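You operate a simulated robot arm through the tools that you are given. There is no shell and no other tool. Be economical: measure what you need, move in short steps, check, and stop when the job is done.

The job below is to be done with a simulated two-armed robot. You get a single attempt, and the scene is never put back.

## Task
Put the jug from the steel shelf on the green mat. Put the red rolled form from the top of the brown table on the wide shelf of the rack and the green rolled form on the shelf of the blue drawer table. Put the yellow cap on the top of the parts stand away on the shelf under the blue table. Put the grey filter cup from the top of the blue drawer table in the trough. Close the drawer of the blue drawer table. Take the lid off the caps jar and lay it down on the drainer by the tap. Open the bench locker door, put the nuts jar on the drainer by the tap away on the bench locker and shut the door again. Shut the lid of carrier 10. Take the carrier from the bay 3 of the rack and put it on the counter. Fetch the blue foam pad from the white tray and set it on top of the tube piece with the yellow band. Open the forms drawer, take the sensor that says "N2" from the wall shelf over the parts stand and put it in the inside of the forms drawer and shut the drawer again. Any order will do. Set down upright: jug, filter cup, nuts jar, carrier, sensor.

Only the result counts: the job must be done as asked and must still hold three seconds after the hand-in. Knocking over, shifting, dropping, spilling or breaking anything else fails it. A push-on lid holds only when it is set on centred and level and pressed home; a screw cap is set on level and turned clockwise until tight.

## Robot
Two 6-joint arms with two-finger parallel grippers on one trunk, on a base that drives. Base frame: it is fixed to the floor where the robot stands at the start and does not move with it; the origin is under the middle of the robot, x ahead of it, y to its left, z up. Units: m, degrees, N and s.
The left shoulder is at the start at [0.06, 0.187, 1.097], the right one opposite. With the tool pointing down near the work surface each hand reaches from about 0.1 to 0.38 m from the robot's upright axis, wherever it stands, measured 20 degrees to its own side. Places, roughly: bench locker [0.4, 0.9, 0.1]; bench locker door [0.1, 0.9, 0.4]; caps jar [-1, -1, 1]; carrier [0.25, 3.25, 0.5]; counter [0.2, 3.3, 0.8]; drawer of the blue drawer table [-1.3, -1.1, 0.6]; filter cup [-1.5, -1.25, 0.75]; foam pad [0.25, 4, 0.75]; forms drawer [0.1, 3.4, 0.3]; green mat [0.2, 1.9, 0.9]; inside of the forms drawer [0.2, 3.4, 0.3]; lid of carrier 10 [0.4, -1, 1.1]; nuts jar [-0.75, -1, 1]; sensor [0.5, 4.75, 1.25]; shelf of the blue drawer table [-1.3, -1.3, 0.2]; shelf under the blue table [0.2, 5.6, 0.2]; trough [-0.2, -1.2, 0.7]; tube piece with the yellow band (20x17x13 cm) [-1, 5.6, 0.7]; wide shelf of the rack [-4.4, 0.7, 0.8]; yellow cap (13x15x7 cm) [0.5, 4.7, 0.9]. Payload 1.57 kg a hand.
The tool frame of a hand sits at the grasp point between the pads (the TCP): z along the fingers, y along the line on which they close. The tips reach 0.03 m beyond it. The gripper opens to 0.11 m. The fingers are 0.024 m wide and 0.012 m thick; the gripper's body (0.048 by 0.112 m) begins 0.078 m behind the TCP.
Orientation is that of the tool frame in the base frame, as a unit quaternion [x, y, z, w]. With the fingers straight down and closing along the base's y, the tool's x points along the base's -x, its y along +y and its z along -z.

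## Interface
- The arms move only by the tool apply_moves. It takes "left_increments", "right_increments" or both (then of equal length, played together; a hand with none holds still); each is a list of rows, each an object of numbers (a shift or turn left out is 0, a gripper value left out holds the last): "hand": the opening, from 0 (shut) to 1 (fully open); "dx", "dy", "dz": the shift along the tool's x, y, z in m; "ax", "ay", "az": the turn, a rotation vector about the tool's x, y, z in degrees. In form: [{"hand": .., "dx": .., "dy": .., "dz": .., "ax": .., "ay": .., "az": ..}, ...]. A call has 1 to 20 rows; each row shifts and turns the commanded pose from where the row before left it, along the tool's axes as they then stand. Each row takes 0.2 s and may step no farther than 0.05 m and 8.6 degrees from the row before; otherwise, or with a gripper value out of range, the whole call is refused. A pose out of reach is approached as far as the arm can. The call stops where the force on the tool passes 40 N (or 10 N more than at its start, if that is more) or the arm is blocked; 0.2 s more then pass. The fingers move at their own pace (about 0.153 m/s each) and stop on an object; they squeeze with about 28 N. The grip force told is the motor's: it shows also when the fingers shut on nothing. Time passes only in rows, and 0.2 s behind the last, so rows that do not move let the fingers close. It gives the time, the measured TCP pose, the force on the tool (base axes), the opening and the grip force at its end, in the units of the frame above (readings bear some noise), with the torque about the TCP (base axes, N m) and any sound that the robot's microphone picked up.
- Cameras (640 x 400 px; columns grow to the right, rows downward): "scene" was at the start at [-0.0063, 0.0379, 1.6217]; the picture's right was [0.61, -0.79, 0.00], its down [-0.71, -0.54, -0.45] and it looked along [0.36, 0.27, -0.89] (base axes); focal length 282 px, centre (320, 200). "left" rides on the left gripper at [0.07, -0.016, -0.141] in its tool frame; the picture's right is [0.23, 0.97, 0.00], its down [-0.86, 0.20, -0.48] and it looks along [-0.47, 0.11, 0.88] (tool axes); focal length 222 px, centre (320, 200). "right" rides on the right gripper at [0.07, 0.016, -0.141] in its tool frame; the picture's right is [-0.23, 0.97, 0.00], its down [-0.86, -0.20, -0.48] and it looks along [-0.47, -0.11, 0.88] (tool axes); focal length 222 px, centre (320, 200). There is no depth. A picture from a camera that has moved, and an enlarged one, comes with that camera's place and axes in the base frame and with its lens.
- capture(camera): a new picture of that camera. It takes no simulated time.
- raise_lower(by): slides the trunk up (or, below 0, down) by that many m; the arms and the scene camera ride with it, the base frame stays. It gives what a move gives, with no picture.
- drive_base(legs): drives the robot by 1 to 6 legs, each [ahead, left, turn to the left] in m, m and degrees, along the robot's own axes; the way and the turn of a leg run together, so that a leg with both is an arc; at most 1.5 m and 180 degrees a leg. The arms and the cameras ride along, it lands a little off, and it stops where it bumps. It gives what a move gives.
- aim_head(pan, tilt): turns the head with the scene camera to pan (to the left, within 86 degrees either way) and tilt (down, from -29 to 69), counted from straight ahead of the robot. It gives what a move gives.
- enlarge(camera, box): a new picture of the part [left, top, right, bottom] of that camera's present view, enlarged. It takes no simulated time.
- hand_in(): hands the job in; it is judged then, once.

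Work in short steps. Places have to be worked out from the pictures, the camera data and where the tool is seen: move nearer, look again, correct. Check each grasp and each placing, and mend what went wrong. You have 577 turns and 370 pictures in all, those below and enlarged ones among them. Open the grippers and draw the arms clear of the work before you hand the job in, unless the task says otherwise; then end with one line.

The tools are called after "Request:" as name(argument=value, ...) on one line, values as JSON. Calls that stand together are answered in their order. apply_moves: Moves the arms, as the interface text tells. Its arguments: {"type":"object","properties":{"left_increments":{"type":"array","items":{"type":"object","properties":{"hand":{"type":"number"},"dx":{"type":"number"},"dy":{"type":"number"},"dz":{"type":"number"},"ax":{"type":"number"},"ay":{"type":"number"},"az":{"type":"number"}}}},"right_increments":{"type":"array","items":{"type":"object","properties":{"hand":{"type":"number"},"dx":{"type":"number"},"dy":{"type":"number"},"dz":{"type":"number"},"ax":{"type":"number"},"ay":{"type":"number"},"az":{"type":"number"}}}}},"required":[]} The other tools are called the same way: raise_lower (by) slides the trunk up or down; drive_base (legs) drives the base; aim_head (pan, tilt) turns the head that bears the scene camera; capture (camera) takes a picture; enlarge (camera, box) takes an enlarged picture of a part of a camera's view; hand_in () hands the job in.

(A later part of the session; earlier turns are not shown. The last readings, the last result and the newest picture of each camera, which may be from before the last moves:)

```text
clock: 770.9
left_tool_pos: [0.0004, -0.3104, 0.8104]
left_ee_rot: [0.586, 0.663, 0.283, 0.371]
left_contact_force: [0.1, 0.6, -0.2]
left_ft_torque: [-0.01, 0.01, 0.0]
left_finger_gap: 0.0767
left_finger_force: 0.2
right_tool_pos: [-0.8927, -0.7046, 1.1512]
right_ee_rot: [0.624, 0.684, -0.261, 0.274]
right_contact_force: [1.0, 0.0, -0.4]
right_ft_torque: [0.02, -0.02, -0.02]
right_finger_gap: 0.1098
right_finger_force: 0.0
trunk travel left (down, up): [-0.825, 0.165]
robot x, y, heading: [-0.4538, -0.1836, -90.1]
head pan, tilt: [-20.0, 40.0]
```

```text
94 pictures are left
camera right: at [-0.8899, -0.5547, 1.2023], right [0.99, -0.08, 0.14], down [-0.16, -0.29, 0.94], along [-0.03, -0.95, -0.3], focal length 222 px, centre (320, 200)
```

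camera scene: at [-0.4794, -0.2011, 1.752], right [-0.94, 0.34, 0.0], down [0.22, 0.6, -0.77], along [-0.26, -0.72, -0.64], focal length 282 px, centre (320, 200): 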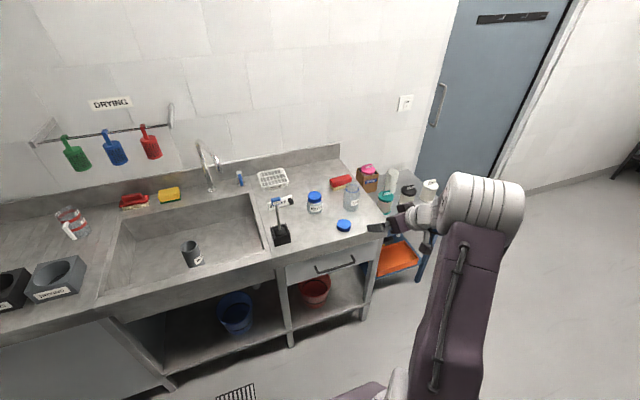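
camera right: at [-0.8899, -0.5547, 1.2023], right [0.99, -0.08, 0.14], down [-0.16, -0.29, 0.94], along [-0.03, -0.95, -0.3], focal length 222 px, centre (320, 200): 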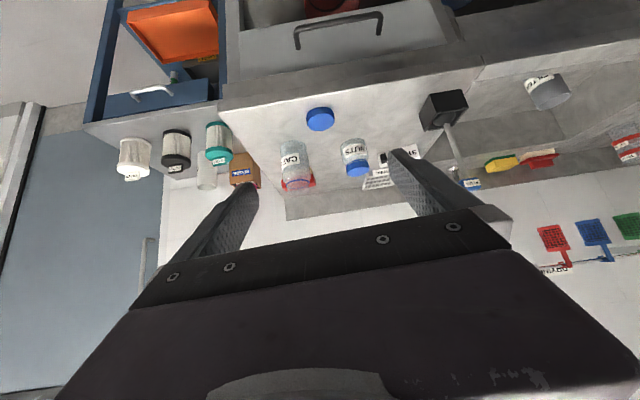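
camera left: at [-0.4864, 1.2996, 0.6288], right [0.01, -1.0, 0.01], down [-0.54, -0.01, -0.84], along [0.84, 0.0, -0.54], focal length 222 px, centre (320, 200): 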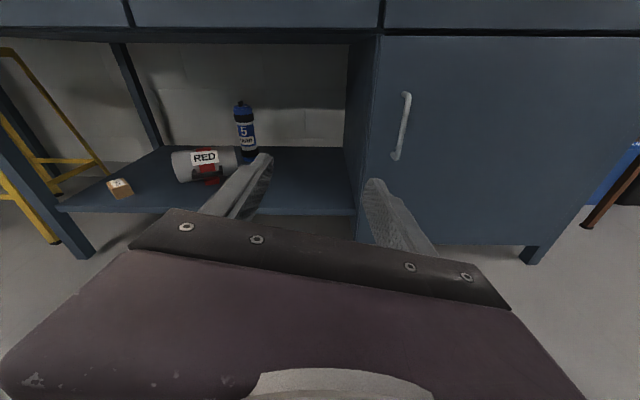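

NUTS jar at ≈(-0.79,-1.085), top ≈0.985. Approach to 0.12 m short of it and look.

Request:
drive_base(legs=[[0.26, 0.1, 0]])

Request:
capture(camera="right")

```text
clock: 772.9
left_tool_pos: [0.0973, -0.5718, 0.8109]
left_ee_rot: [0.586, 0.663, 0.283, 0.37]
left_contact_force: [0.6, 0.5, -0.1]
left_ft_torque: [-0.02, 0.01, -0.03]
left_finger_gap: 0.0771
left_finger_force: 0.0
right_tool_pos: [-0.7968, -0.9649, 1.1529]
right_ee_rot: [0.623, 0.684, -0.261, 0.275]
right_contact_force: [-0.4, 0.2, -0.3]
right_ft_torque: [-0.02, 0.02, -0.01]
right_finger_gap: 0.1099
right_finger_force: 0.1
trunk travel left (down, up): [-0.825, 0.165]
robot x, y, heading: [-0.357, -0.4419, -90.1]
head pan, tilt: [-20.0, 40.0]
```

```text
93 pictures are left
camera right: at [-0.7931, -0.8155, 1.2025], right [0.99, -0.08, 0.15], down [-0.16, -0.29, 0.94], along [-0.03, -0.95, -0.3], focal length 222 px, centre (320, 200)
```

right: 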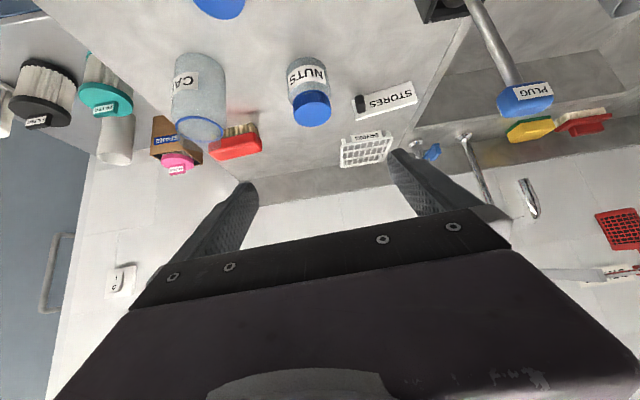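

Request:
drive_base(legs=[[0.105, 0, 0]])

Request:
raise_lower(by=-0.13)

Request:
capture(camera="right")

```text
clock: 774.1
left_tool_pos: [0.098, -0.6783, 0.8116]
left_ee_rot: [0.585, 0.663, 0.284, 0.37]
left_contact_force: [-0.3, -0.2, -0.3]
left_ft_torque: [-0.02, 0.03, 0.02]
left_finger_gap: 0.0771
left_finger_force: 0.1
right_tool_pos: [-0.7978, -1.0715, 1.1516]
right_ee_rot: [0.624, 0.683, -0.262, 0.275]
right_contact_force: [-0.7, 0.3, 0.2]
right_ft_torque: [0.0, 0.01, 0.04]
right_finger_gap: 0.1097
right_finger_force: 0.1
trunk travel left (down, up): [-0.825, 0.165]
robot x, y, heading: [-0.3553, -0.5478, -90.2]
head pan, tilt: [-20.0, 40.0]
```

```text
clock: 775.7
left_tool_pos: [0.0965, -0.6794, 0.6811]
left_ee_rot: [0.586, 0.662, 0.284, 0.371]
left_contact_force: [-0.5, 0.4, 0.4]
left_ft_torque: [-0.02, 0.01, 0.02]
left_finger_gap: 0.0768
left_finger_force: 0.0
right_tool_pos: [-0.7978, -1.0713, 1.0213]
right_ee_rot: [0.624, 0.683, -0.261, 0.274]
right_contact_force: [-0.4, 0.9, -0.4]
right_ft_torque: [0.0, 0.01, -0.01]
right_finger_gap: 0.1102
right_finger_force: 0.0
trunk travel left (down, up): [-0.695, 0.295]
robot x, y, heading: [-0.3563, -0.5512, -90.3]
head pan, tilt: [-20.0, 40.0]
```

```text
92 pictures are left
camera right: at [-0.7932, -0.9222, 1.0724], right [0.99, -0.08, 0.14], down [-0.16, -0.29, 0.94], along [-0.03, -0.95, -0.3], focal length 222 px, centre (320, 200)
```

right: 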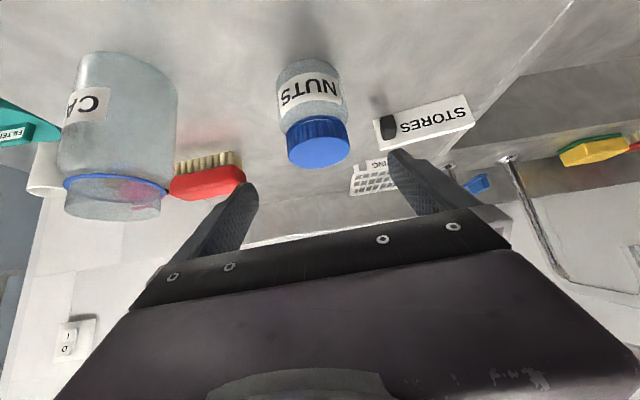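

Jar centre ≈(-0.793,-1.10), lid top ≈0.97. Narrow the opening a little and move in.

Request:
apply_moves(right_increments=[{"hand": 0.85}, {"dx": 0.0198, "dy": 0.0022, "dz": 0.034}, {"dx": 0.012, "dy": 0.0021, "dz": 0.024}, {}])

Request:
capture(camera="right")

```text
clock: 776.7
left_tool_pos: [0.0976, -0.6793, 0.68]
left_ee_rot: [0.586, 0.663, 0.283, 0.369]
left_contact_force: [-0.1, 0.0, 0.1]
left_ft_torque: [-0.02, 0.02, 0.0]
left_finger_gap: 0.0769
left_finger_force: 0.0
right_tool_pos: [-0.7932, -1.0885, 0.9588]
right_ee_rot: [0.624, 0.684, -0.261, 0.274]
right_contact_force: [0.9, 0.4, 1.0]
right_ft_torque: [0.01, 0.03, -0.01]
right_finger_gap: 0.0933
right_finger_force: 0.1
trunk travel left (down, up): [-0.695, 0.295]
robot x, y, heading: [-0.3556, -0.5494, -90.0]
head pan, tilt: [-20.0, 40.0]
```

```text
91 pictures are left
camera right: at [-0.7892, -0.9385, 1.0096], right [0.99, -0.08, 0.14], down [-0.16, -0.29, 0.94], along [-0.03, -0.95, -0.3], focal length 222 px, centre (320, 200)
```

right: 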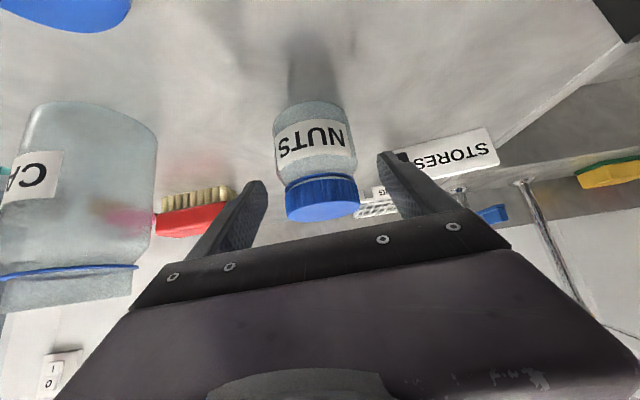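

Advance 2.4 cm more and close.

Request:
apply_moves(right_increments=[{"dx": -0.005, "dz": 0.0255}, {"hand": 0.7}, {"hand": 0.55}, {"hand": 0.45}, {"hand": 0.4}, {"hand": 0.4}])

Request:
capture(camera="right")

```text
clock: 778.1
left_tool_pos: [0.0976, -0.6804, 0.6799]
left_ee_rot: [0.587, 0.662, 0.283, 0.37]
left_contact_force: [-0.2, -0.5, -0.6]
left_ft_torque: [-0.04, 0.01, -0.03]
left_finger_gap: 0.0771
left_finger_force: 0.0
right_tool_pos: [-0.7917, -1.1094, 0.9418]
right_ee_rot: [0.624, 0.683, -0.262, 0.274]
right_contact_force: [-0.4, -0.2, -0.4]
right_ft_torque: [-0.03, 0.03, 0.0]
right_finger_gap: 0.0715
right_finger_force: 28.2
trunk travel left (down, up): [-0.695, 0.295]
robot x, y, heading: [-0.3584, -0.5477, -89.9]
head pan, tilt: [-20.0, 40.0]
```

```text
90 pictures are left
camera right: at [-0.7875, -0.9608, 0.9928], right [0.99, -0.08, 0.15], down [-0.16, -0.29, 0.94], along [-0.03, -0.95, -0.3], focal length 222 px, centre (320, 200)
```

right: 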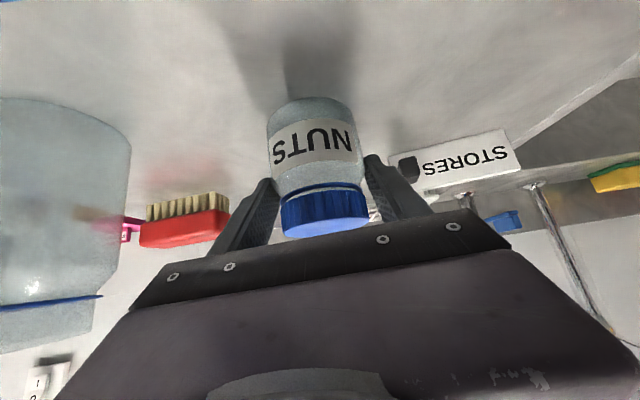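

NUTS gripped (0.0715). Lift, back off, turn and take it to the locker.

Request:
raise_lower(by=0.2)

Request:
drive_base(legs=[[-0.38, 0, 0], [0, -0.5, 0], [0, 0, 90]])

Request:
capture(camera="right")

```text
clock: 780.2
left_tool_pos: [0.097, -0.6797, 0.8799]
left_ee_rot: [0.586, 0.662, 0.284, 0.371]
left_contact_force: [0.1, 0.5, -0.3]
left_ft_torque: [0.0, -0.02, -0.04]
left_finger_gap: 0.077
left_finger_force: 0.1
right_tool_pos: [-0.7917, -1.111, 1.1414]
right_ee_rot: [0.624, 0.683, -0.262, 0.274]
right_contact_force: [1.1, -0.5, -1.2]
right_ft_torque: [0.01, 0.01, 0.02]
right_finger_gap: 0.0713
right_finger_force: 27.9
trunk travel left (down, up): [-0.895, 0.095]
robot x, y, heading: [-0.3588, -0.5502, -90.0]
head pan, tilt: [-20.0, 40.0]
```

```text
clock: 788.9
left_tool_pos: [-0.7115, 0.2777, 0.8813]
left_ee_rot: [-0.044, 0.883, 0.462, 0.067]
left_contact_force: [-0.3, 0.2, 0.9]
left_ft_torque: [-0.02, 0.01, -0.02]
left_finger_gap: 0.0768
left_finger_force: 0.0
right_tool_pos: [-0.2994, -0.6198, 1.1413]
right_ee_rot: [-0.031, 0.925, 0.005, 0.379]
right_contact_force: [0.3, -0.3, -0.4]
right_ft_torque: [0.02, 0.04, 0.0]
right_finger_gap: 0.0714
right_finger_force: 27.9
trunk travel left (down, up): [-0.895, 0.095]
robot x, y, heading: [-0.8498, -0.1741, -1.3]
head pan, tilt: [-20.0, 40.0]
```

```text
89 pictures are left
camera right: at [-0.4493, -0.6125, 1.1929], right [0.1, 0.98, 0.15], down [0.29, -0.17, 0.94], along [0.95, -0.05, -0.3], focal length 222 px, centre (320, 200)
```

right: 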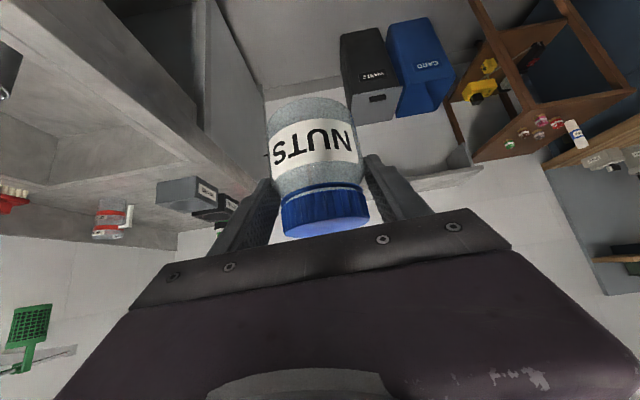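

Jar held upright. Drive past the open door to the locker front, raising the left hand meanwhile.

Request:
drive_base(legs=[[-0.1, 0, 1.3], [0, 1.0, 0], [0, 0.65, 0]])

Request:
apply_moves(left_increments=[{"dx": -0.007, "dy": 0.0347, "dz": -0.024}, {"dx": -0.007, "dy": 0.0347, "dz": -0.024}, {"dx": -0.007, "dy": 0.0347, "dz": -0.024}, {"dx": -0.007, "dy": 0.0347, "dz": -0.024}, {"dx": -0.007, "dy": 0.0347, "dz": -0.024}, {"dx": -0.007, "dy": 0.0347, "dz": -0.024}, {"dx": -0.007, "dy": 0.0347, "dz": -0.024}, {}])

Request:
aim_head(pan=-30, tilt=45)

Request:
capture(camera="scene")

```text
clock: 798.0
left_tool_pos: [-0.809, 1.926, 0.8815]
left_ee_rot: [-0.054, 0.883, 0.462, 0.061]
left_contact_force: [0.4, -0.6, 0.6]
left_ft_torque: [0.0, 0.01, -0.01]
left_finger_gap: 0.077
left_finger_force: 0.0
right_tool_pos: [-0.3782, 1.0373, 1.1419]
right_ee_rot: [-0.042, 0.925, 0.01, 0.378]
right_contact_force: [0.6, 0.1, -0.1]
right_ft_torque: [0.01, 0.01, -0.01]
right_finger_gap: 0.071
right_finger_force: 28.1
trunk travel left (down, up): [-0.895, 0.095]
robot x, y, heading: [-0.9423, 1.4727, 0.1]
head pan, tilt: [-20.0, 40.0]
```

```text
clock: 799.8
left_tool_pos: [-0.8283, 1.9509, 1.0322]
left_ee_rot: [-0.053, 0.883, 0.461, 0.063]
left_contact_force: [0.2, 0.5, -0.6]
left_ft_torque: [-0.02, 0.01, 0.0]
left_finger_gap: 0.0772
left_finger_force: 0.1
left hand out of reach, approached as far as the arm can: row 3, 4, 5, 6, 7
right_tool_pos: [-0.3784, 1.0394, 1.1414]
right_ee_rot: [-0.043, 0.925, 0.009, 0.378]
right_contact_force: [0.2, 1.4, -1.2]
right_ft_torque: [-0.01, 0.0, -0.01]
right_finger_gap: 0.0708
right_finger_force: 27.6
trunk travel left (down, up): [-0.895, 0.095]
robot x, y, heading: [-0.9422, 1.4756, -0.0]
head pan, tilt: [-20.0, 40.0]
```

```text
clock: 800.5
left_tool_pos: [-0.8286, 1.9502, 1.0302]
left_ee_rot: [-0.054, 0.883, 0.462, 0.062]
left_contact_force: [0.2, 0.2, 0.0]
left_ft_torque: [0.02, 0.0, 0.02]
left_finger_gap: 0.0769
left_finger_force: 0.1
right_tool_pos: [-0.3786, 1.0383, 1.1413]
right_ee_rot: [-0.042, 0.925, 0.009, 0.378]
right_contact_force: [0.5, -0.2, -0.8]
right_ft_torque: [-0.03, 0.02, 0.0]
right_finger_gap: 0.0709
right_finger_force: 27.7
trunk travel left (down, up): [-0.895, 0.095]
robot x, y, heading: [-0.9406, 1.473, 0.1]
head pan, tilt: [-30.0, 45.0]
```

```text
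88 pictures are left
camera scene: at [-0.9259, 1.4315, 1.8148], right [-0.5, -0.87, 0.0], down [-0.61, 0.35, -0.71], along [0.61, -0.35, -0.71], focal length 282 px, centre (320, 200)
```

scene: 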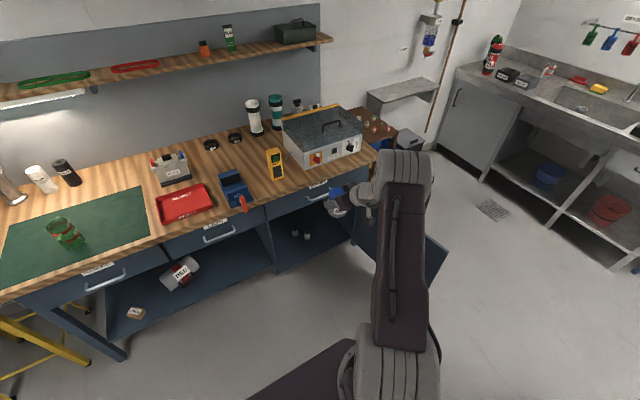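

Lower the trunk in front of the locker.

Request:
raise_lower(by=-0.4)

Request:
raise_lower(by=-0.28)

Request:
capture(camera="right")

Request:
capture(camera="scene")

```text
clock: 804.4
left_tool_pos: [-0.8291, 1.9495, 0.6312]
left_ee_rot: [-0.053, 0.883, 0.462, 0.061]
left_contact_force: [0.5, -0.1, -0.4]
left_ft_torque: [0.02, 0.0, 0.01]
left_finger_gap: 0.0771
left_finger_force: 0.0
right_tool_pos: [-0.3785, 1.0378, 0.7421]
right_ee_rot: [-0.044, 0.924, 0.011, 0.38]
right_contact_force: [-0.1, -0.6, -0.9]
right_ft_torque: [0.01, 0.01, -0.01]
right_finger_gap: 0.0709
right_finger_force: 28.0
trunk travel left (down, up): [-0.495, 0.495]
robot x, y, heading: [-0.9403, 1.4674, -0.0]
head pan, tilt: [-30.0, 45.0]
```

```text
clock: 807.2
left_tool_pos: [-0.8292, 1.95, 0.3501]
left_ee_rot: [-0.054, 0.884, 0.461, 0.061]
left_contact_force: [0.4, -0.7, 0.1]
left_ft_torque: [0.0, -0.01, -0.02]
left_finger_gap: 0.077
left_finger_force: 0.0
right_tool_pos: [-0.3789, 1.0386, 0.4627]
right_ee_rot: [-0.043, 0.924, 0.009, 0.379]
right_contact_force: [0.5, 0.0, -0.9]
right_ft_torque: [0.0, 0.0, 0.02]
right_finger_gap: 0.0708
right_finger_force: 28.2
trunk travel left (down, up): [-0.215, 0.775]
robot x, y, heading: [-0.9371, 1.4749, -0.2]
head pan, tilt: [-30.0, 45.0]
```

```text
87 pictures are left
camera right: at [-0.5283, 1.0428, 0.5129], right [0.08, 0.99, 0.14], down [0.29, -0.16, 0.94], along [0.95, -0.03, -0.3], focal length 222 px, centre (320, 200)
```

right: 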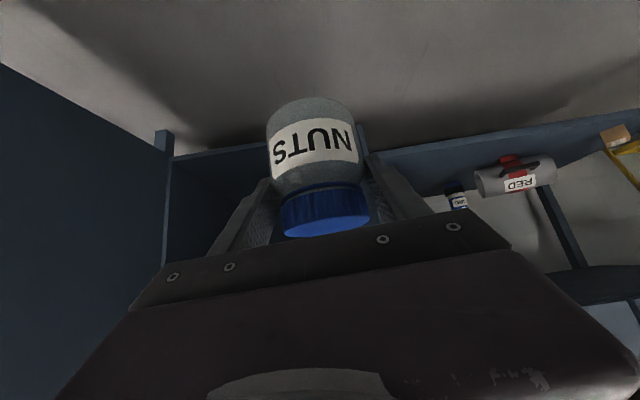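

```text
86 pictures are left
camera scene: at [-0.9262, 1.4314, 1.1348], right [-0.5, -0.87, 0.0], down [-0.61, 0.35, -0.71], along [0.61, -0.35, -0.71], focal length 282 px, centre (320, 200)
```

scene: 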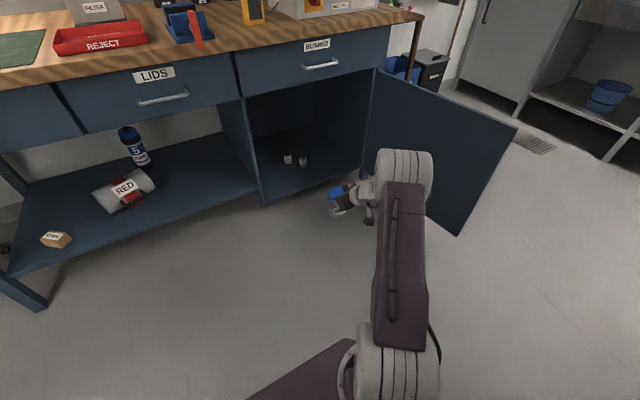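

Lower 0.1 more and drive in part-way.

Request:
raise_lower(by=-0.1)

Request:
apply_moves(right_increments=[{"dx": 0.025, "dz": 0.025}, {"dx": 0.025, "dz": 0.025}, {}])

Request:
drive_base(legs=[[0.3, 0, 0.2]])

Request:
capture(camera="right")

Request:
capture(camera="scene")

```text
clock: 808.5
left_tool_pos: [-0.8292, 1.9497, 0.2505]
left_ee_rot: [-0.053, 0.883, 0.461, 0.062]
left_contact_force: [-0.4, -0.2, -0.8]
left_ft_torque: [-0.06, 0.0, -0.02]
left_finger_gap: 0.0775
left_finger_force: 0.0
right_tool_pos: [-0.3782, 1.0384, 0.3623]
right_ee_rot: [-0.042, 0.925, 0.009, 0.379]
right_contact_force: [0.1, -0.1, -0.9]
right_ft_torque: [-0.02, 0.02, -0.01]
right_finger_gap: 0.0708
right_finger_force: 27.7
trunk travel left (down, up): [-0.115, 0.875]
robot x, y, heading: [-0.9376, 1.4706, -0.0]
head pan, tilt: [-30.0, 45.0]
```

```text
clock: 809.3
left_tool_pos: [-0.8293, 1.9493, 0.2502]
left_ee_rot: [-0.054, 0.883, 0.462, 0.061]
left_contact_force: [0.3, 0.5, -0.6]
left_ft_torque: [-0.02, -0.01, 0.01]
left_finger_gap: 0.0769
left_finger_force: 0.1
right_tool_pos: [-0.3795, 1.0371, 0.2916]
right_ee_rot: [-0.042, 0.925, 0.009, 0.378]
right_contact_force: [-0.3, 0.1, -1.3]
right_ft_torque: [0.01, -0.01, 0.02]
right_finger_gap: 0.071
right_finger_force: 27.6
trunk travel left (down, up): [-0.115, 0.875]
robot x, y, heading: [-0.9393, 1.4722, 0.2]
head pan, tilt: [-30.0, 45.0]
```

```text
clock: 811.4
left_tool_pos: [-0.526, 1.9493, 0.2513]
left_ee_rot: [-0.054, 0.883, 0.462, 0.063]
left_contact_force: [-0.5, -0.7, 0.7]
left_ft_torque: [-0.01, -0.03, -0.01]
left_finger_gap: 0.0772
left_finger_force: 0.0
right_tool_pos: [-0.0778, 1.0357, 0.2906]
right_ee_rot: [-0.041, 0.925, 0.009, 0.378]
right_contact_force: [-0.2, -0.5, -1.1]
right_ft_torque: [0.01, 0.01, -0.01]
right_finger_gap: 0.071
right_finger_force: 28.1
trunk travel left (down, up): [-0.115, 0.875]
robot x, y, heading: [-0.636, 1.4704, 0.0]
head pan, tilt: [-30.0, 45.0]
```

```text
85 pictures are left
camera right: at [-0.2282, 1.0393, 0.3419], right [0.08, 0.99, 0.15], down [0.29, -0.16, 0.94], along [0.95, -0.03, -0.3], focal length 222 px, centre (320, 200)
```

right: 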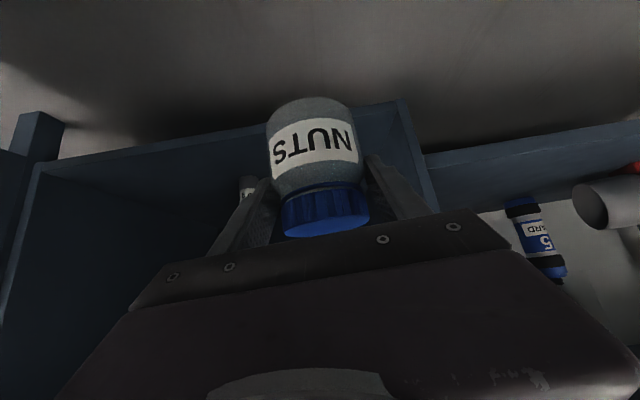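

```text
84 pictures are left
camera scene: at [-0.6241, 1.4308, 1.0348], right [-0.5, -0.86, 0.0], down [-0.61, 0.36, -0.71], along [0.61, -0.36, -0.71], focal length 282 px, centre (320, 200)
```

scene: 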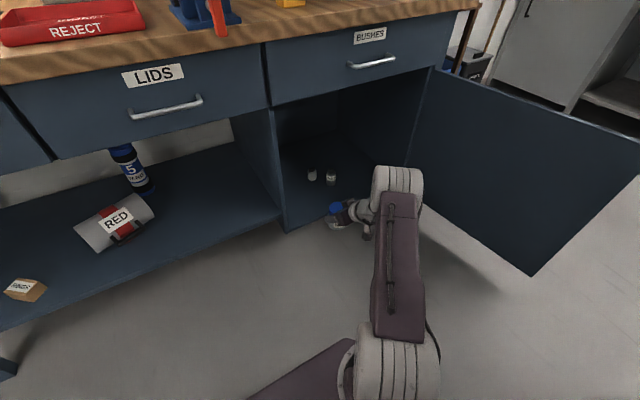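

Request:
drive_base(legs=[[0.19, 0, 0]])

Request:
capture(camera="right")

Request:
enlarge(camera="scene", box=[240, 80, 440, 240])

```text
clock: 813.0
left_tool_pos: [-0.3373, 1.949, 0.2504]
left_ee_rot: [-0.054, 0.883, 0.462, 0.061]
left_contact_force: [-0.3, -0.6, -0.6]
left_ft_torque: [0.03, -0.01, 0.01]
left_finger_gap: 0.0772
left_finger_force: 0.1
right_tool_pos: [0.1118, 1.0353, 0.2902]
right_ee_rot: [-0.042, 0.924, 0.009, 0.38]
right_contact_force: [0.2, -0.7, -1.3]
right_ft_torque: [0.0, 0.01, 0.01]
right_finger_gap: 0.0709
right_finger_force: 28.0
trunk travel left (down, up): [-0.115, 0.875]
robot x, y, heading: [-0.448, 1.4737, -0.2]
head pan, tilt: [-30.0, 45.0]
```

```text
83 pictures are left
camera right: at [-0.0378, 1.0397, 0.3419], right [0.08, 0.99, 0.15], down [0.29, -0.16, 0.94], along [0.95, -0.03, -0.3], focal length 222 px, centre (320, 200)
```

right: 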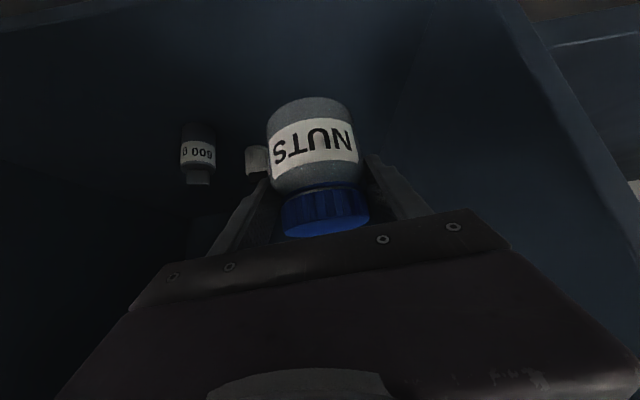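

```text
2.50 times, centred on (340, 160) of scene
camera zoom: at [-0.4345, 1.4304, 1.0348], right [-0.5, -0.87, 0.0], down [-0.61, 0.35, -0.71], along [0.61, -0.35, -0.71], focal length 705 px, centre (270, 300)
```

zoom: 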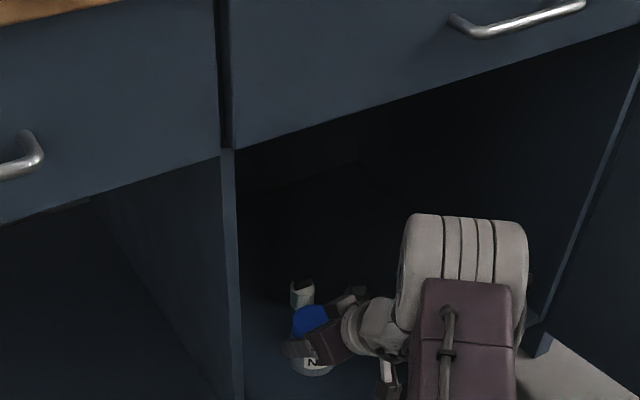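

Lower the jar to the locker floor in small steps.

Request:
apply_moves(right_increments=[{"dx": 0.0105, "dz": 0.0107}, {"dx": 0.0105, "dz": 0.0107}])

Request:
apply_moves(right_increments=[{"dx": 0.007, "dz": 0.0071}])

Request:
apply_moves(right_increments=[{"dx": 0.0042, "dz": 0.0043}])

Request:
apply_moves(right_increments=[{"dx": 0.0042, "dz": 0.0043}])

```text
clock: 813.5
left_tool_pos: [-0.3367, 1.9488, 0.2498]
left_ee_rot: [-0.054, 0.883, 0.461, 0.061]
left_contact_force: [0.2, 0.8, -0.6]
left_ft_torque: [-0.01, -0.02, 0.0]
left_finger_gap: 0.0769
left_finger_force: 0.1
right_tool_pos: [0.1123, 1.0363, 0.262]
right_ee_rot: [-0.044, 0.925, 0.01, 0.378]
right_contact_force: [0.5, -0.3, -1.8]
right_ft_torque: [-0.01, 0.04, 0.0]
right_finger_gap: 0.0707
right_finger_force: 27.5
trunk travel left (down, up): [-0.115, 0.875]
robot x, y, heading: [-0.4482, 1.4694, 0.2]
head pan, tilt: [-30.0, 45.0]
```

```text
clock: 814.0
left_tool_pos: [-0.337, 1.949, 0.2505]
left_ee_rot: [-0.053, 0.884, 0.461, 0.062]
left_contact_force: [0.1, 0.9, -0.8]
left_ft_torque: [0.01, 0.01, -0.04]
left_finger_gap: 0.0771
left_finger_force: 0.1
right_tool_pos: [0.1122, 1.035, 0.2521]
right_ee_rot: [-0.042, 0.924, 0.01, 0.379]
right_contact_force: [0.6, 0.2, -0.8]
right_ft_torque: [-0.01, 0.01, -0.01]
right_finger_gap: 0.0711
right_finger_force: 28.1
trunk travel left (down, up): [-0.115, 0.875]
robot x, y, heading: [-0.4462, 1.466, -0.1]
head pan, tilt: [-30.0, 45.0]
```

```text
clock: 814.4
left_tool_pos: [-0.3375, 1.9485, 0.2497]
left_ee_rot: [-0.053, 0.883, 0.462, 0.061]
left_contact_force: [-0.1, -0.7, 0.5]
left_ft_torque: [-0.04, 0.01, 0.03]
left_finger_gap: 0.0772
left_finger_force: 0.0
right_tool_pos: [0.113, 1.0348, 0.2457]
right_ee_rot: [-0.044, 0.925, 0.01, 0.378]
right_contact_force: [-0.6, 0.0, -1.9]
right_ft_torque: [0.0, -0.01, -0.01]
right_finger_gap: 0.0709
right_finger_force: 28.2
trunk travel left (down, up): [-0.115, 0.875]
robot x, y, heading: [-0.4492, 1.4707, -0.0]
head pan, tilt: [-30.0, 45.0]
```

```text
clock: 814.8
left_tool_pos: [-0.3375, 1.9493, 0.2495]
left_ee_rot: [-0.054, 0.883, 0.462, 0.061]
left_contact_force: [-1.2, -0.1, -0.1]
left_ft_torque: [-0.01, 0.03, 0.01]
left_finger_gap: 0.0773
left_finger_force: 0.0
right_tool_pos: [0.1134, 1.0361, 0.2401]
right_ee_rot: [-0.043, 0.924, 0.009, 0.379]
right_contact_force: [-0.1, -0.4, -1.7]
right_ft_torque: [0.02, -0.02, -0.02]
right_finger_gap: 0.0708
right_finger_force: 28.2
trunk travel left (down, up): [-0.115, 0.875]
robot x, y, heading: [-0.445, 1.4695, -0.2]
head pan, tilt: [-30.0, 45.0]
```

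Request:
apply_moves(right_increments=[{"dx": 0.0042, "dz": 0.0043}])

Request:
apply_moves(right_increments=[{"dx": 0.0042, "dz": 0.0043}])

Request:
apply_moves(right_increments=[{"dx": 0.0042, "dz": 0.0043}])

Request:
apply_moves(right_increments=[{"dx": 0.0042, "dz": 0.0043}])

```text
clock: 815.1
left_tool_pos: [-0.3374, 1.9496, 0.2499]
left_ee_rot: [-0.054, 0.883, 0.461, 0.061]
left_contact_force: [-0.1, -0.3, 0.4]
left_ft_torque: [-0.03, -0.01, -0.06]
left_finger_gap: 0.0771
left_finger_force: 0.0
right_tool_pos: [0.1115, 1.0356, 0.2328]
right_ee_rot: [-0.042, 0.925, 0.009, 0.378]
right_contact_force: [0.3, 0.2, -1.1]
right_ft_torque: [0.02, 0.02, 0.01]
right_finger_gap: 0.0712
right_finger_force: 28.3
trunk travel left (down, up): [-0.115, 0.875]
robot x, y, heading: [-0.4475, 1.4682, -0.2]
head pan, tilt: [-30.0, 45.0]
```

```text
clock: 815.5
left_tool_pos: [-0.3374, 1.9488, 0.2501]
left_ee_rot: [-0.054, 0.883, 0.462, 0.062]
left_contact_force: [0.7, -0.8, -0.4]
left_ft_torque: [0.0, 0.01, 0.0]
left_finger_gap: 0.077
left_finger_force: 0.0
right_tool_pos: [0.1114, 1.0345, 0.2277]
right_ee_rot: [-0.042, 0.924, 0.009, 0.379]
right_contact_force: [-0.4, -0.6, -0.9]
right_ft_torque: [0.0, 0.02, -0.01]
right_finger_gap: 0.0711
right_finger_force: 27.8
trunk travel left (down, up): [-0.115, 0.875]
robot x, y, heading: [-0.4493, 1.4774, -0.1]
head pan, tilt: [-30.0, 45.0]
```

```text
clock: 816.0
left_tool_pos: [-0.3384, 1.9483, 0.2507]
left_ee_rot: [-0.054, 0.883, 0.463, 0.062]
left_contact_force: [0.7, 0.2, 0.3]
left_ft_torque: [-0.01, 0.02, -0.05]
left_finger_gap: 0.0769
left_finger_force: 0.1
right_tool_pos: [0.1122, 1.0351, 0.2206]
right_ee_rot: [-0.042, 0.925, 0.01, 0.378]
right_contact_force: [-0.1, 0.5, -0.8]
right_ft_torque: [0.03, -0.01, 0.0]
right_finger_gap: 0.0708
right_finger_force: 27.5
trunk travel left (down, up): [-0.115, 0.875]
robot x, y, heading: [-0.451, 1.4694, -0.0]
head pan, tilt: [-30.0, 45.0]
```

```text
clock: 816.4
left_tool_pos: [-0.3371, 1.9479, 0.2501]
left_ee_rot: [-0.054, 0.883, 0.462, 0.062]
left_contact_force: [0.7, 0.1, -0.2]
left_ft_torque: [-0.01, 0.03, 0.04]
left_finger_gap: 0.0769
left_finger_force: 0.0
right_tool_pos: [0.1127, 1.0345, 0.2146]
right_ee_rot: [-0.043, 0.925, 0.009, 0.378]
right_contact_force: [-0.2, -0.3, -1.2]
right_ft_torque: [0.01, 0.01, 0.02]
right_finger_gap: 0.0709
right_finger_force: 28.0
trunk travel left (down, up): [-0.115, 0.875]
robot x, y, heading: [-0.4453, 1.4722, -0.2]
head pan, tilt: [-30.0, 45.0]
```

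Floor is lower still (hint ≈0.1). Continue.

Request:
apply_moves(right_increments=[{"dx": 0.0084, "dz": 0.0086}])

Request:
apply_moves(right_increments=[{"dx": 0.0056, "dz": 0.0057}])

Request:
apply_moves(right_increments=[{"dx": 0.0056, "dz": 0.0057}])

Request:
apply_moves(right_increments=[{"dx": 0.0042, "dz": 0.0043}])

Request:
apply_moves(right_increments=[{"dx": 0.0042, "dz": 0.0043}])

Request:
capture(camera="right")

```text
clock: 816.8
left_tool_pos: [-0.3366, 1.9496, 0.2498]
left_ee_rot: [-0.053, 0.883, 0.461, 0.061]
left_contact_force: [0.2, 1.3, 0.5]
left_ft_torque: [0.0, -0.01, 0.02]
left_finger_gap: 0.077
left_finger_force: 0.1
right_tool_pos: [0.1122, 1.0348, 0.204]
right_ee_rot: [-0.042, 0.924, 0.009, 0.379]
right_contact_force: [1.0, -0.8, -1.7]
right_ft_torque: [0.02, 0.03, 0.0]
right_finger_gap: 0.0712
right_finger_force: 28.4
trunk travel left (down, up): [-0.115, 0.875]
robot x, y, heading: [-0.4481, 1.4723, -0.1]
head pan, tilt: [-30.0, 45.0]
```

```text
clock: 817.1
left_tool_pos: [-0.3379, 1.9496, 0.2508]
left_ee_rot: [-0.053, 0.884, 0.461, 0.061]
left_contact_force: [-0.1, 0.0, -0.4]
left_ft_torque: [0.01, -0.02, -0.01]
left_finger_gap: 0.077
left_finger_force: 0.0
right_tool_pos: [0.1121, 1.0334, 0.1945]
right_ee_rot: [-0.042, 0.924, 0.009, 0.379]
right_contact_force: [-0.1, 0.8, -0.5]
right_ft_torque: [-0.02, 0.01, 0.03]
right_finger_gap: 0.0711
right_finger_force: 27.8
trunk travel left (down, up): [-0.115, 0.875]
robot x, y, heading: [-0.4495, 1.4706, -0.2]
head pan, tilt: [-30.0, 45.0]
```

```text
clock: 817.5
left_tool_pos: [-0.337, 1.9486, 0.2494]
left_ee_rot: [-0.053, 0.884, 0.461, 0.062]
left_contact_force: [0.7, 0.1, 0.0]
left_ft_torque: [0.04, 0.02, 0.01]
left_finger_gap: 0.0768
left_finger_force: 0.1
right_tool_pos: [0.1126, 1.0338, 0.186]
right_ee_rot: [-0.042, 0.924, 0.009, 0.379]
right_contact_force: [-0.2, -0.1, -1.0]
right_ft_torque: [0.01, 0.01, 0.02]
right_finger_gap: 0.0707
right_finger_force: 28.3
trunk travel left (down, up): [-0.115, 0.875]
robot x, y, heading: [-0.4496, 1.4716, -0.2]
head pan, tilt: [-30.0, 45.0]
```

```text
clock: 818.0
left_tool_pos: [-0.3382, 1.9496, 0.2496]
left_ee_rot: [-0.053, 0.884, 0.461, 0.062]
left_contact_force: [0.2, 0.0, -0.4]
left_ft_torque: [0.02, 0.01, 0.01]
left_finger_gap: 0.077
left_finger_force: 0.0
right_tool_pos: [0.1141, 1.034, 0.182]
right_ee_rot: [-0.042, 0.924, 0.009, 0.38]
right_contact_force: [-1.8, -0.2, 9.0]
right_ft_torque: [0.32, 0.1, 0.08]
right_finger_gap: 0.0706
right_finger_force: 28.2
trunk travel left (down, up): [-0.115, 0.875]
robot x, y, heading: [-0.4462, 1.4667, -0.1]
head pan, tilt: [-30.0, 45.0]
```

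```text
clock: 818.4
left_tool_pos: [-0.3388, 1.9499, 0.2492]
left_ee_rot: [-0.054, 0.884, 0.461, 0.062]
left_contact_force: [0.6, 0.4, 0.5]
left_ft_torque: [-0.02, 0.0, -0.02]
left_finger_gap: 0.0772
left_finger_force: 0.0
right_tool_pos: [0.1142, 1.0334, 0.1789]
right_ee_rot: [-0.043, 0.923, 0.008, 0.382]
right_contact_force: [-0.4, -0.6, 21.3]
right_ft_torque: [0.43, -0.2, 0.01]
right_finger_gap: 0.0709
right_finger_force: 28.2
trunk travel left (down, up): [-0.115, 0.875]
robot x, y, heading: [-0.4472, 1.4701, -0.2]
head pan, tilt: [-30.0, 45.0]
```

```text
81 pictures are left
camera right: at [-0.0359, 1.0378, 0.2288], right [0.08, 0.99, 0.14], down [0.28, -0.16, 0.95], along [0.96, -0.03, -0.29], focal length 222 px, centre (320, 200)
```

right: 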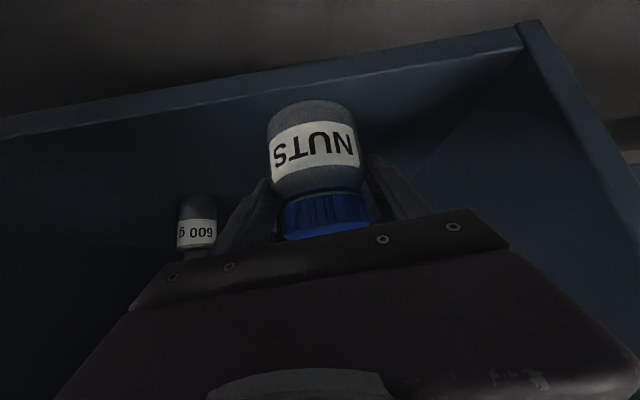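

Jar is on the locker floor. Release and withdraw along the tool axis.

Request:
apply_moves(right_increments=[{"dx": -0.002, "dz": -0.002}, {"hand": 0.75}, {"hand": 0.9}, {"hand": 1}, {"dz": -0.03}, {"dz": -0.04}, {"dz": -0.04}, {}])

Request:
capture(camera="right")

```text
clock: 820.1
left_tool_pos: [-0.3373, 1.9487, 0.2498]
left_ee_rot: [-0.054, 0.883, 0.462, 0.062]
left_contact_force: [-0.8, 0.3, -0.1]
left_ft_torque: [0.0, 0.0, -0.01]
left_finger_gap: 0.0766
left_finger_force: 0.0
right_tool_pos: [0.0365, 1.0315, 0.2577]
right_ee_rot: [-0.042, 0.925, 0.009, 0.379]
right_contact_force: [-0.6, 0.2, 0.1]
right_ft_torque: [0.01, -0.02, 0.03]
right_finger_gap: 0.1101
right_finger_force: 0.1
trunk travel left (down, up): [-0.115, 0.875]
robot x, y, heading: [-0.4505, 1.4723, -0.0]
head pan, tilt: [-30.0, 45.0]
```

```text
80 pictures are left
camera right: at [-0.1127, 1.0354, 0.3087], right [0.08, 0.99, 0.14], down [0.29, -0.16, 0.94], along [0.95, -0.03, -0.3], focal length 222 px, centre (320, 200)
```

right: 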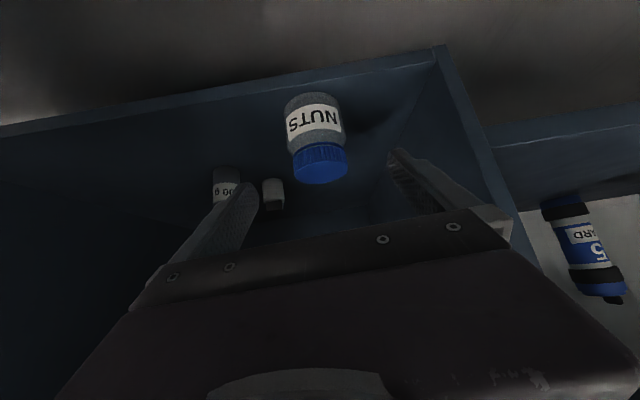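

The jar stands inside. Now to shut the door: back out, raise high, pass over the door, and set up a level closed right fist on its outer side.

Request:
drive_base(legs=[[-0.48, 0, 0]])

Request:
raise_lower(by=0.4)

Request:
raise_lower(by=0.28)

Request:
apply_moves(right_increments=[{"ay": -8.5, "hand": 0}, {"ay": -8.5}, {"ay": -8.5}, {"ay": -8.5}, {"ay": -8.5}, {"ay": -2.5}, {"dy": 0.045}, {"dy": 0.045}, {"dy": 0.045}, {"dy": 0.045}, {"dy": 0.045}, {}], left_increments=[{"dy": -0.023, "dz": -0.033}, {"dy": -0.023, "dz": -0.033}, {"dy": -0.023, "dz": -0.033}, {}, {}, {}, {}, {}, {}, {}, {}, {}])

Request:
capture(camera="scene")

```text
clock: 823.0
left_tool_pos: [-0.8206, 1.9497, 0.2504]
left_ee_rot: [-0.053, 0.883, 0.462, 0.062]
left_contact_force: [0.0, 0.3, 0.2]
left_ft_torque: [0.05, 0.0, -0.01]
left_finger_gap: 0.0771
left_finger_force: 0.0
right_tool_pos: [-0.4468, 1.0317, 0.2573]
right_ee_rot: [-0.042, 0.925, 0.009, 0.378]
right_contact_force: [0.6, -0.8, -0.5]
right_ft_torque: [0.02, -0.04, 0.03]
right_finger_gap: 0.1102
right_finger_force: 0.0
trunk travel left (down, up): [-0.115, 0.875]
robot x, y, heading: [-0.9331, 1.4747, 0.1]
head pan, tilt: [-30.0, 45.0]
```

```text
clock: 826.9
left_tool_pos: [-0.8203, 1.9492, 0.6499]
left_ee_rot: [-0.053, 0.883, 0.461, 0.062]
left_contact_force: [0.1, 0.8, 0.3]
left_ft_torque: [-0.01, -0.01, 0.0]
left_finger_gap: 0.077
left_finger_force: 0.2
right_tool_pos: [-0.4474, 1.031, 0.6576]
right_ee_rot: [-0.042, 0.925, 0.01, 0.378]
right_contact_force: [-0.1, 1.0, -0.7]
right_ft_torque: [-0.01, 0.02, 0.03]
right_finger_gap: 0.1101
right_finger_force: 0.0
trunk travel left (down, up): [-0.515, 0.475]
robot x, y, heading: [-0.9353, 1.4719, -0.3]
head pan, tilt: [-30.0, 45.0]
```

```text
clock: 829.7
left_tool_pos: [-0.8207, 1.9495, 0.9291]
left_ee_rot: [-0.053, 0.883, 0.461, 0.063]
left_contact_force: [0.6, -0.7, 0.6]
left_ft_torque: [-0.02, 0.0, -0.01]
left_finger_gap: 0.077
left_finger_force: 0.2
right_tool_pos: [-0.4464, 1.0309, 0.9371]
right_ee_rot: [-0.041, 0.924, 0.008, 0.379]
right_contact_force: [0.0, 0.4, -0.3]
right_ft_torque: [0.02, 0.0, 0.02]
right_finger_gap: 0.11
right_finger_force: 0.0
trunk travel left (down, up): [-0.795, 0.195]
robot x, y, heading: [-0.9326, 1.4726, -0.0]
head pan, tilt: [-30.0, 45.0]
```

```text
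clock: 830.3
left_tool_pos: [-0.8342, 1.9445, 0.9464]
left_ee_rot: [-0.134, 0.842, 0.518, 0.072]
left_contact_force: [0.9, -0.3, 0.7]
left_ft_torque: [-0.03, -0.02, -0.03]
left_finger_gap: 0.077
left_finger_force: 0.1
left hand out of reach, approached as far as the arm can: row 1, 2, 3
right_tool_pos: [-0.4392, 1.0227, 0.9379]
right_ee_rot: [-0.041, 0.857, 0.019, 0.513]
right_contact_force: [0.5, 0.3, -0.3]
right_ft_torque: [-0.02, -0.03, 0.0]
right_finger_gap: 0.0001
right_finger_force: 21.4
right hand out of reach, approached as far as the arm can: row 2, 3
trunk travel left (down, up): [-0.795, 0.195]
robot x, y, heading: [-0.9358, 1.4717, -0.1]
head pan, tilt: [-30.0, 45.0]
stopped in row 3 (left hand): the arm was blocked; the commanded pose is now the measured one
```

```text
79 pictures are left
camera scene: at [-0.9168, 1.4311, 1.7148], right [-0.5, -0.87, 0.0], down [-0.61, 0.35, -0.71], along [0.61, -0.35, -0.71], focal length 282 px, centre (320, 200)
```

scene: 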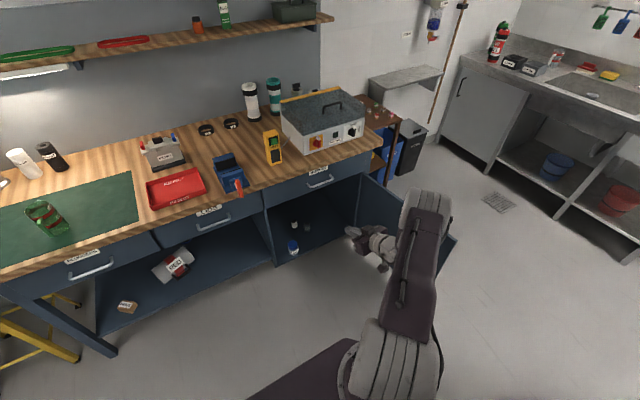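

Let me check the jug on the mat, which looks odd from here.

Request:
enlarge(camera="scene", box=[0, 160, 120, 260])

Request:
apply_moves(right_increments=[{"ay": -8.5}, {"ay": -8.5}, {"ay": -8.5}, {"ay": -2.5}, {"dy": 0.045}, {"dy": 0.045}, {"dy": 0.045}, {"dy": 0.045}, {"dy": 0.045}, {}])

```text
4.00 times, centred on (60, 210) of scene
camera zoom: at [-0.9168, 1.4311, 1.7148], right [-0.5, -0.87, 0.0], down [-0.61, 0.35, -0.71], along [0.61, -0.35, -0.71], focal length 1129 px, centre (1360, 160)
```

zoom: 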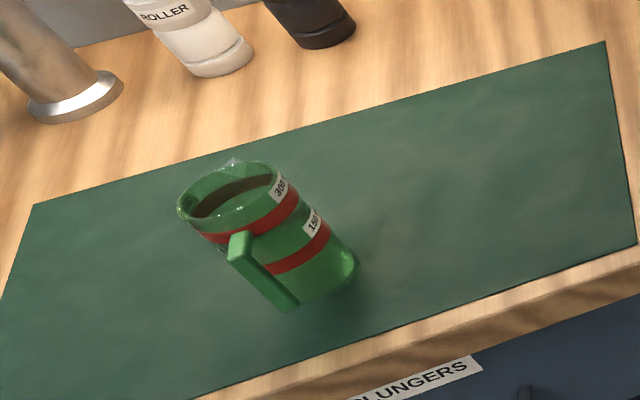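

```text
clock: 832.5
left_tool_pos: [-0.835, 1.9435, 0.948]
left_ee_rot: [-0.134, 0.842, 0.517, 0.072]
left_contact_force: [-0.4, -0.8, -0.5]
left_ft_torque: [-0.02, 0.01, 0.0]
left_finger_gap: 0.0771
left_finger_force: 0.0
right_tool_pos: [-0.3595, 1.1263, 0.8677]
right_ee_rot: [-0.033, 0.706, 0.029, 0.707]
right_contact_force: [0.9, 1.2, 0.3]
right_ft_torque: [-0.01, -0.02, 0.01]
right_finger_gap: 0.0
right_finger_force: 20.9
right hand out of reach, approached as far as the arm can: row 1, 2, 5, 6, 7, 8, 9
trunk travel left (down, up): [-0.795, 0.195]
robot x, y, heading: [-0.9308, 1.4727, 0.0]
head pan, tilt: [-30.0, 45.0]
```

The jug is fine (perspective only). Now pass over the door, turn to 70° and lower behind its outer face.

Request:
drive_base(legs=[[0, -1.46, 0], [0.12, 0, 0], [0, 0, 70]])

Request:
aim_head(pan=-20, tilt=45)

Request:
capture(camera="scene")

```text
clock: 843.7
left_tool_pos: [-1.2363, 0.2541, 0.948]
left_ee_rot: [-0.59, 0.615, 0.468, -0.235]
left_contact_force: [-0.1, 0.5, 0.9]
left_ft_torque: [-0.01, -0.02, -0.02]
left_finger_gap: 0.0774
left_finger_force: 0.1
right_tool_pos: [-0.3039, 0.4137, 0.8679]
right_ee_rot: [-0.432, 0.56, 0.427, 0.564]
right_contact_force: [0.2, 0.5, 0.0]
right_ft_torque: [0.0, 0.0, 0.0]
right_finger_gap: 0.0
right_finger_force: 21.4
trunk travel left (down, up): [-0.795, 0.195]
robot x, y, heading: [-0.8286, -0.0028, 69.6]
head pan, tilt: [-30.0, 45.0]
```

```text
clock: 844.5
left_tool_pos: [-1.2368, 0.2538, 0.9461]
left_ee_rot: [-0.591, 0.614, 0.467, -0.236]
left_contact_force: [-0.3, -0.5, -0.1]
left_ft_torque: [0.01, 0.01, -0.04]
left_finger_gap: 0.0769
left_finger_force: 0.2
right_tool_pos: [-0.3054, 0.414, 0.8675]
right_ee_rot: [-0.431, 0.561, 0.428, 0.563]
right_contact_force: [-0.4, 0.7, 0.8]
right_ft_torque: [0.01, 0.01, 0.01]
right_finger_gap: 0.0
right_finger_force: 21.5
trunk travel left (down, up): [-0.795, 0.195]
robot x, y, heading: [-0.8301, -0.0013, 69.2]
head pan, tilt: [-20.0, 45.0]
```

```text
77 pictures are left
camera scene: at [-0.7931, 0.0032, 1.7148], right [0.76, -0.65, 0.0], down [-0.46, -0.54, -0.71], along [0.46, 0.54, -0.71], focal length 282 px, centre (320, 200)
```

scene: 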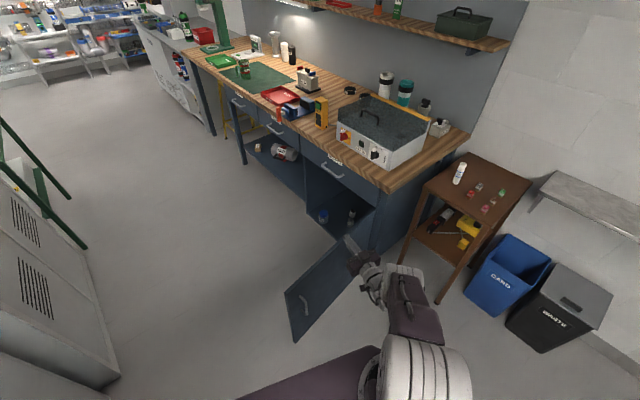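

Lower the fist behind the door and push it shut along its arc.

Request:
raise_lower(by=-0.4)

Request:
drive_base(legs=[[0.202, 0.095, 0], [0.155, -0.018, 0]])

Request:
capture(camera="scene")

```text
clock: 848.3
left_tool_pos: [-1.2362, 0.2518, 0.5466]
left_ee_rot: [-0.591, 0.614, 0.466, -0.237]
left_contact_force: [0.9, 0.5, 0.0]
left_ft_torque: [0.01, 0.03, 0.01]
left_finger_gap: 0.0768
left_finger_force: 0.0
right_tool_pos: [-0.3043, 0.4138, 0.4674]
right_ee_rot: [-0.431, 0.56, 0.427, 0.564]
right_contact_force: [0.4, 0.2, -0.6]
right_ft_torque: [0.0, 0.0, 0.02]
right_finger_gap: 0.0
right_finger_force: 21.2
trunk travel left (down, up): [-0.395, 0.595]
robot x, y, heading: [-0.8287, -0.0038, 69.5]
head pan, tilt: [-20.0, 45.0]
```

```text
clock: 851.0
left_tool_pos: [-1.1803, 0.6197, 0.5465]
left_ee_rot: [-0.589, 0.615, 0.467, -0.236]
left_contact_force: [0.0, 0.2, -0.1]
left_ft_torque: [-0.02, 0.03, 0.02]
left_finger_gap: 0.0772
left_finger_force: 0.0
right_tool_pos: [-0.247, 0.7767, 0.4663]
right_ee_rot: [-0.429, 0.562, 0.426, 0.564]
right_contact_force: [0.5, -0.2, 0.1]
right_ft_torque: [0.02, 0.02, 0.05]
right_finger_gap: 0.0
right_finger_force: 21.4
trunk travel left (down, up): [-0.395, 0.595]
robot x, y, heading: [-0.7719, 0.3638, 69.4]
head pan, tilt: [-20.0, 45.0]
```

```text
76 pictures are left
camera scene: at [-0.736, 0.3678, 1.3148], right [0.76, -0.65, 0.0], down [-0.46, -0.54, -0.71], along [0.46, 0.54, -0.71], focal length 282 px, centre (320, 200)
```

scene: 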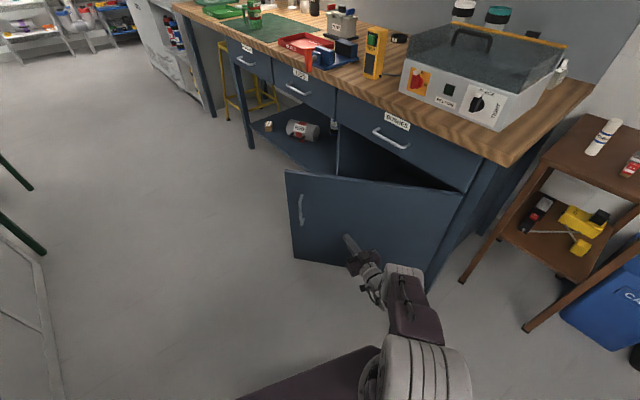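

Closing nicely. Continue.

Request:
drive_base(legs=[[0.11, -0.06, 0], [0.065, -0.068, 0]])

Request:
capture(camera="scene")

```text
clock: 853.0
left_tool_pos: [-0.9951, 0.738, 0.5473]
left_ee_rot: [-0.589, 0.615, 0.467, -0.236]
left_contact_force: [0.8, -0.2, 0.3]
left_ft_torque: [-0.02, -0.01, -0.01]
left_finger_gap: 0.0772
left_finger_force: 0.0
right_tool_pos: [-0.0633, 0.8943, 0.4676]
right_ee_rot: [-0.43, 0.562, 0.427, 0.563]
right_contact_force: [0.2, 0.6, 0.1]
right_ft_torque: [0.0, -0.03, 0.0]
right_finger_gap: 0.0001
right_finger_force: 21.3
trunk travel left (down, up): [-0.395, 0.595]
robot x, y, heading: [-0.5893, 0.4795, 69.0]
head pan, tilt: [-20.0, 45.0]
```

```text
75 pictures are left
camera scene: at [-0.5524, 0.4859, 1.3147], right [0.76, -0.65, 0.0], down [-0.46, -0.54, -0.71], along [0.46, 0.54, -0.71], focal length 282 px, centre (320, 200)
```

scene: 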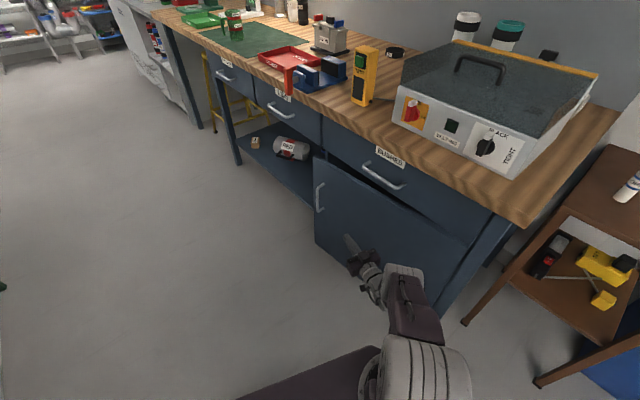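

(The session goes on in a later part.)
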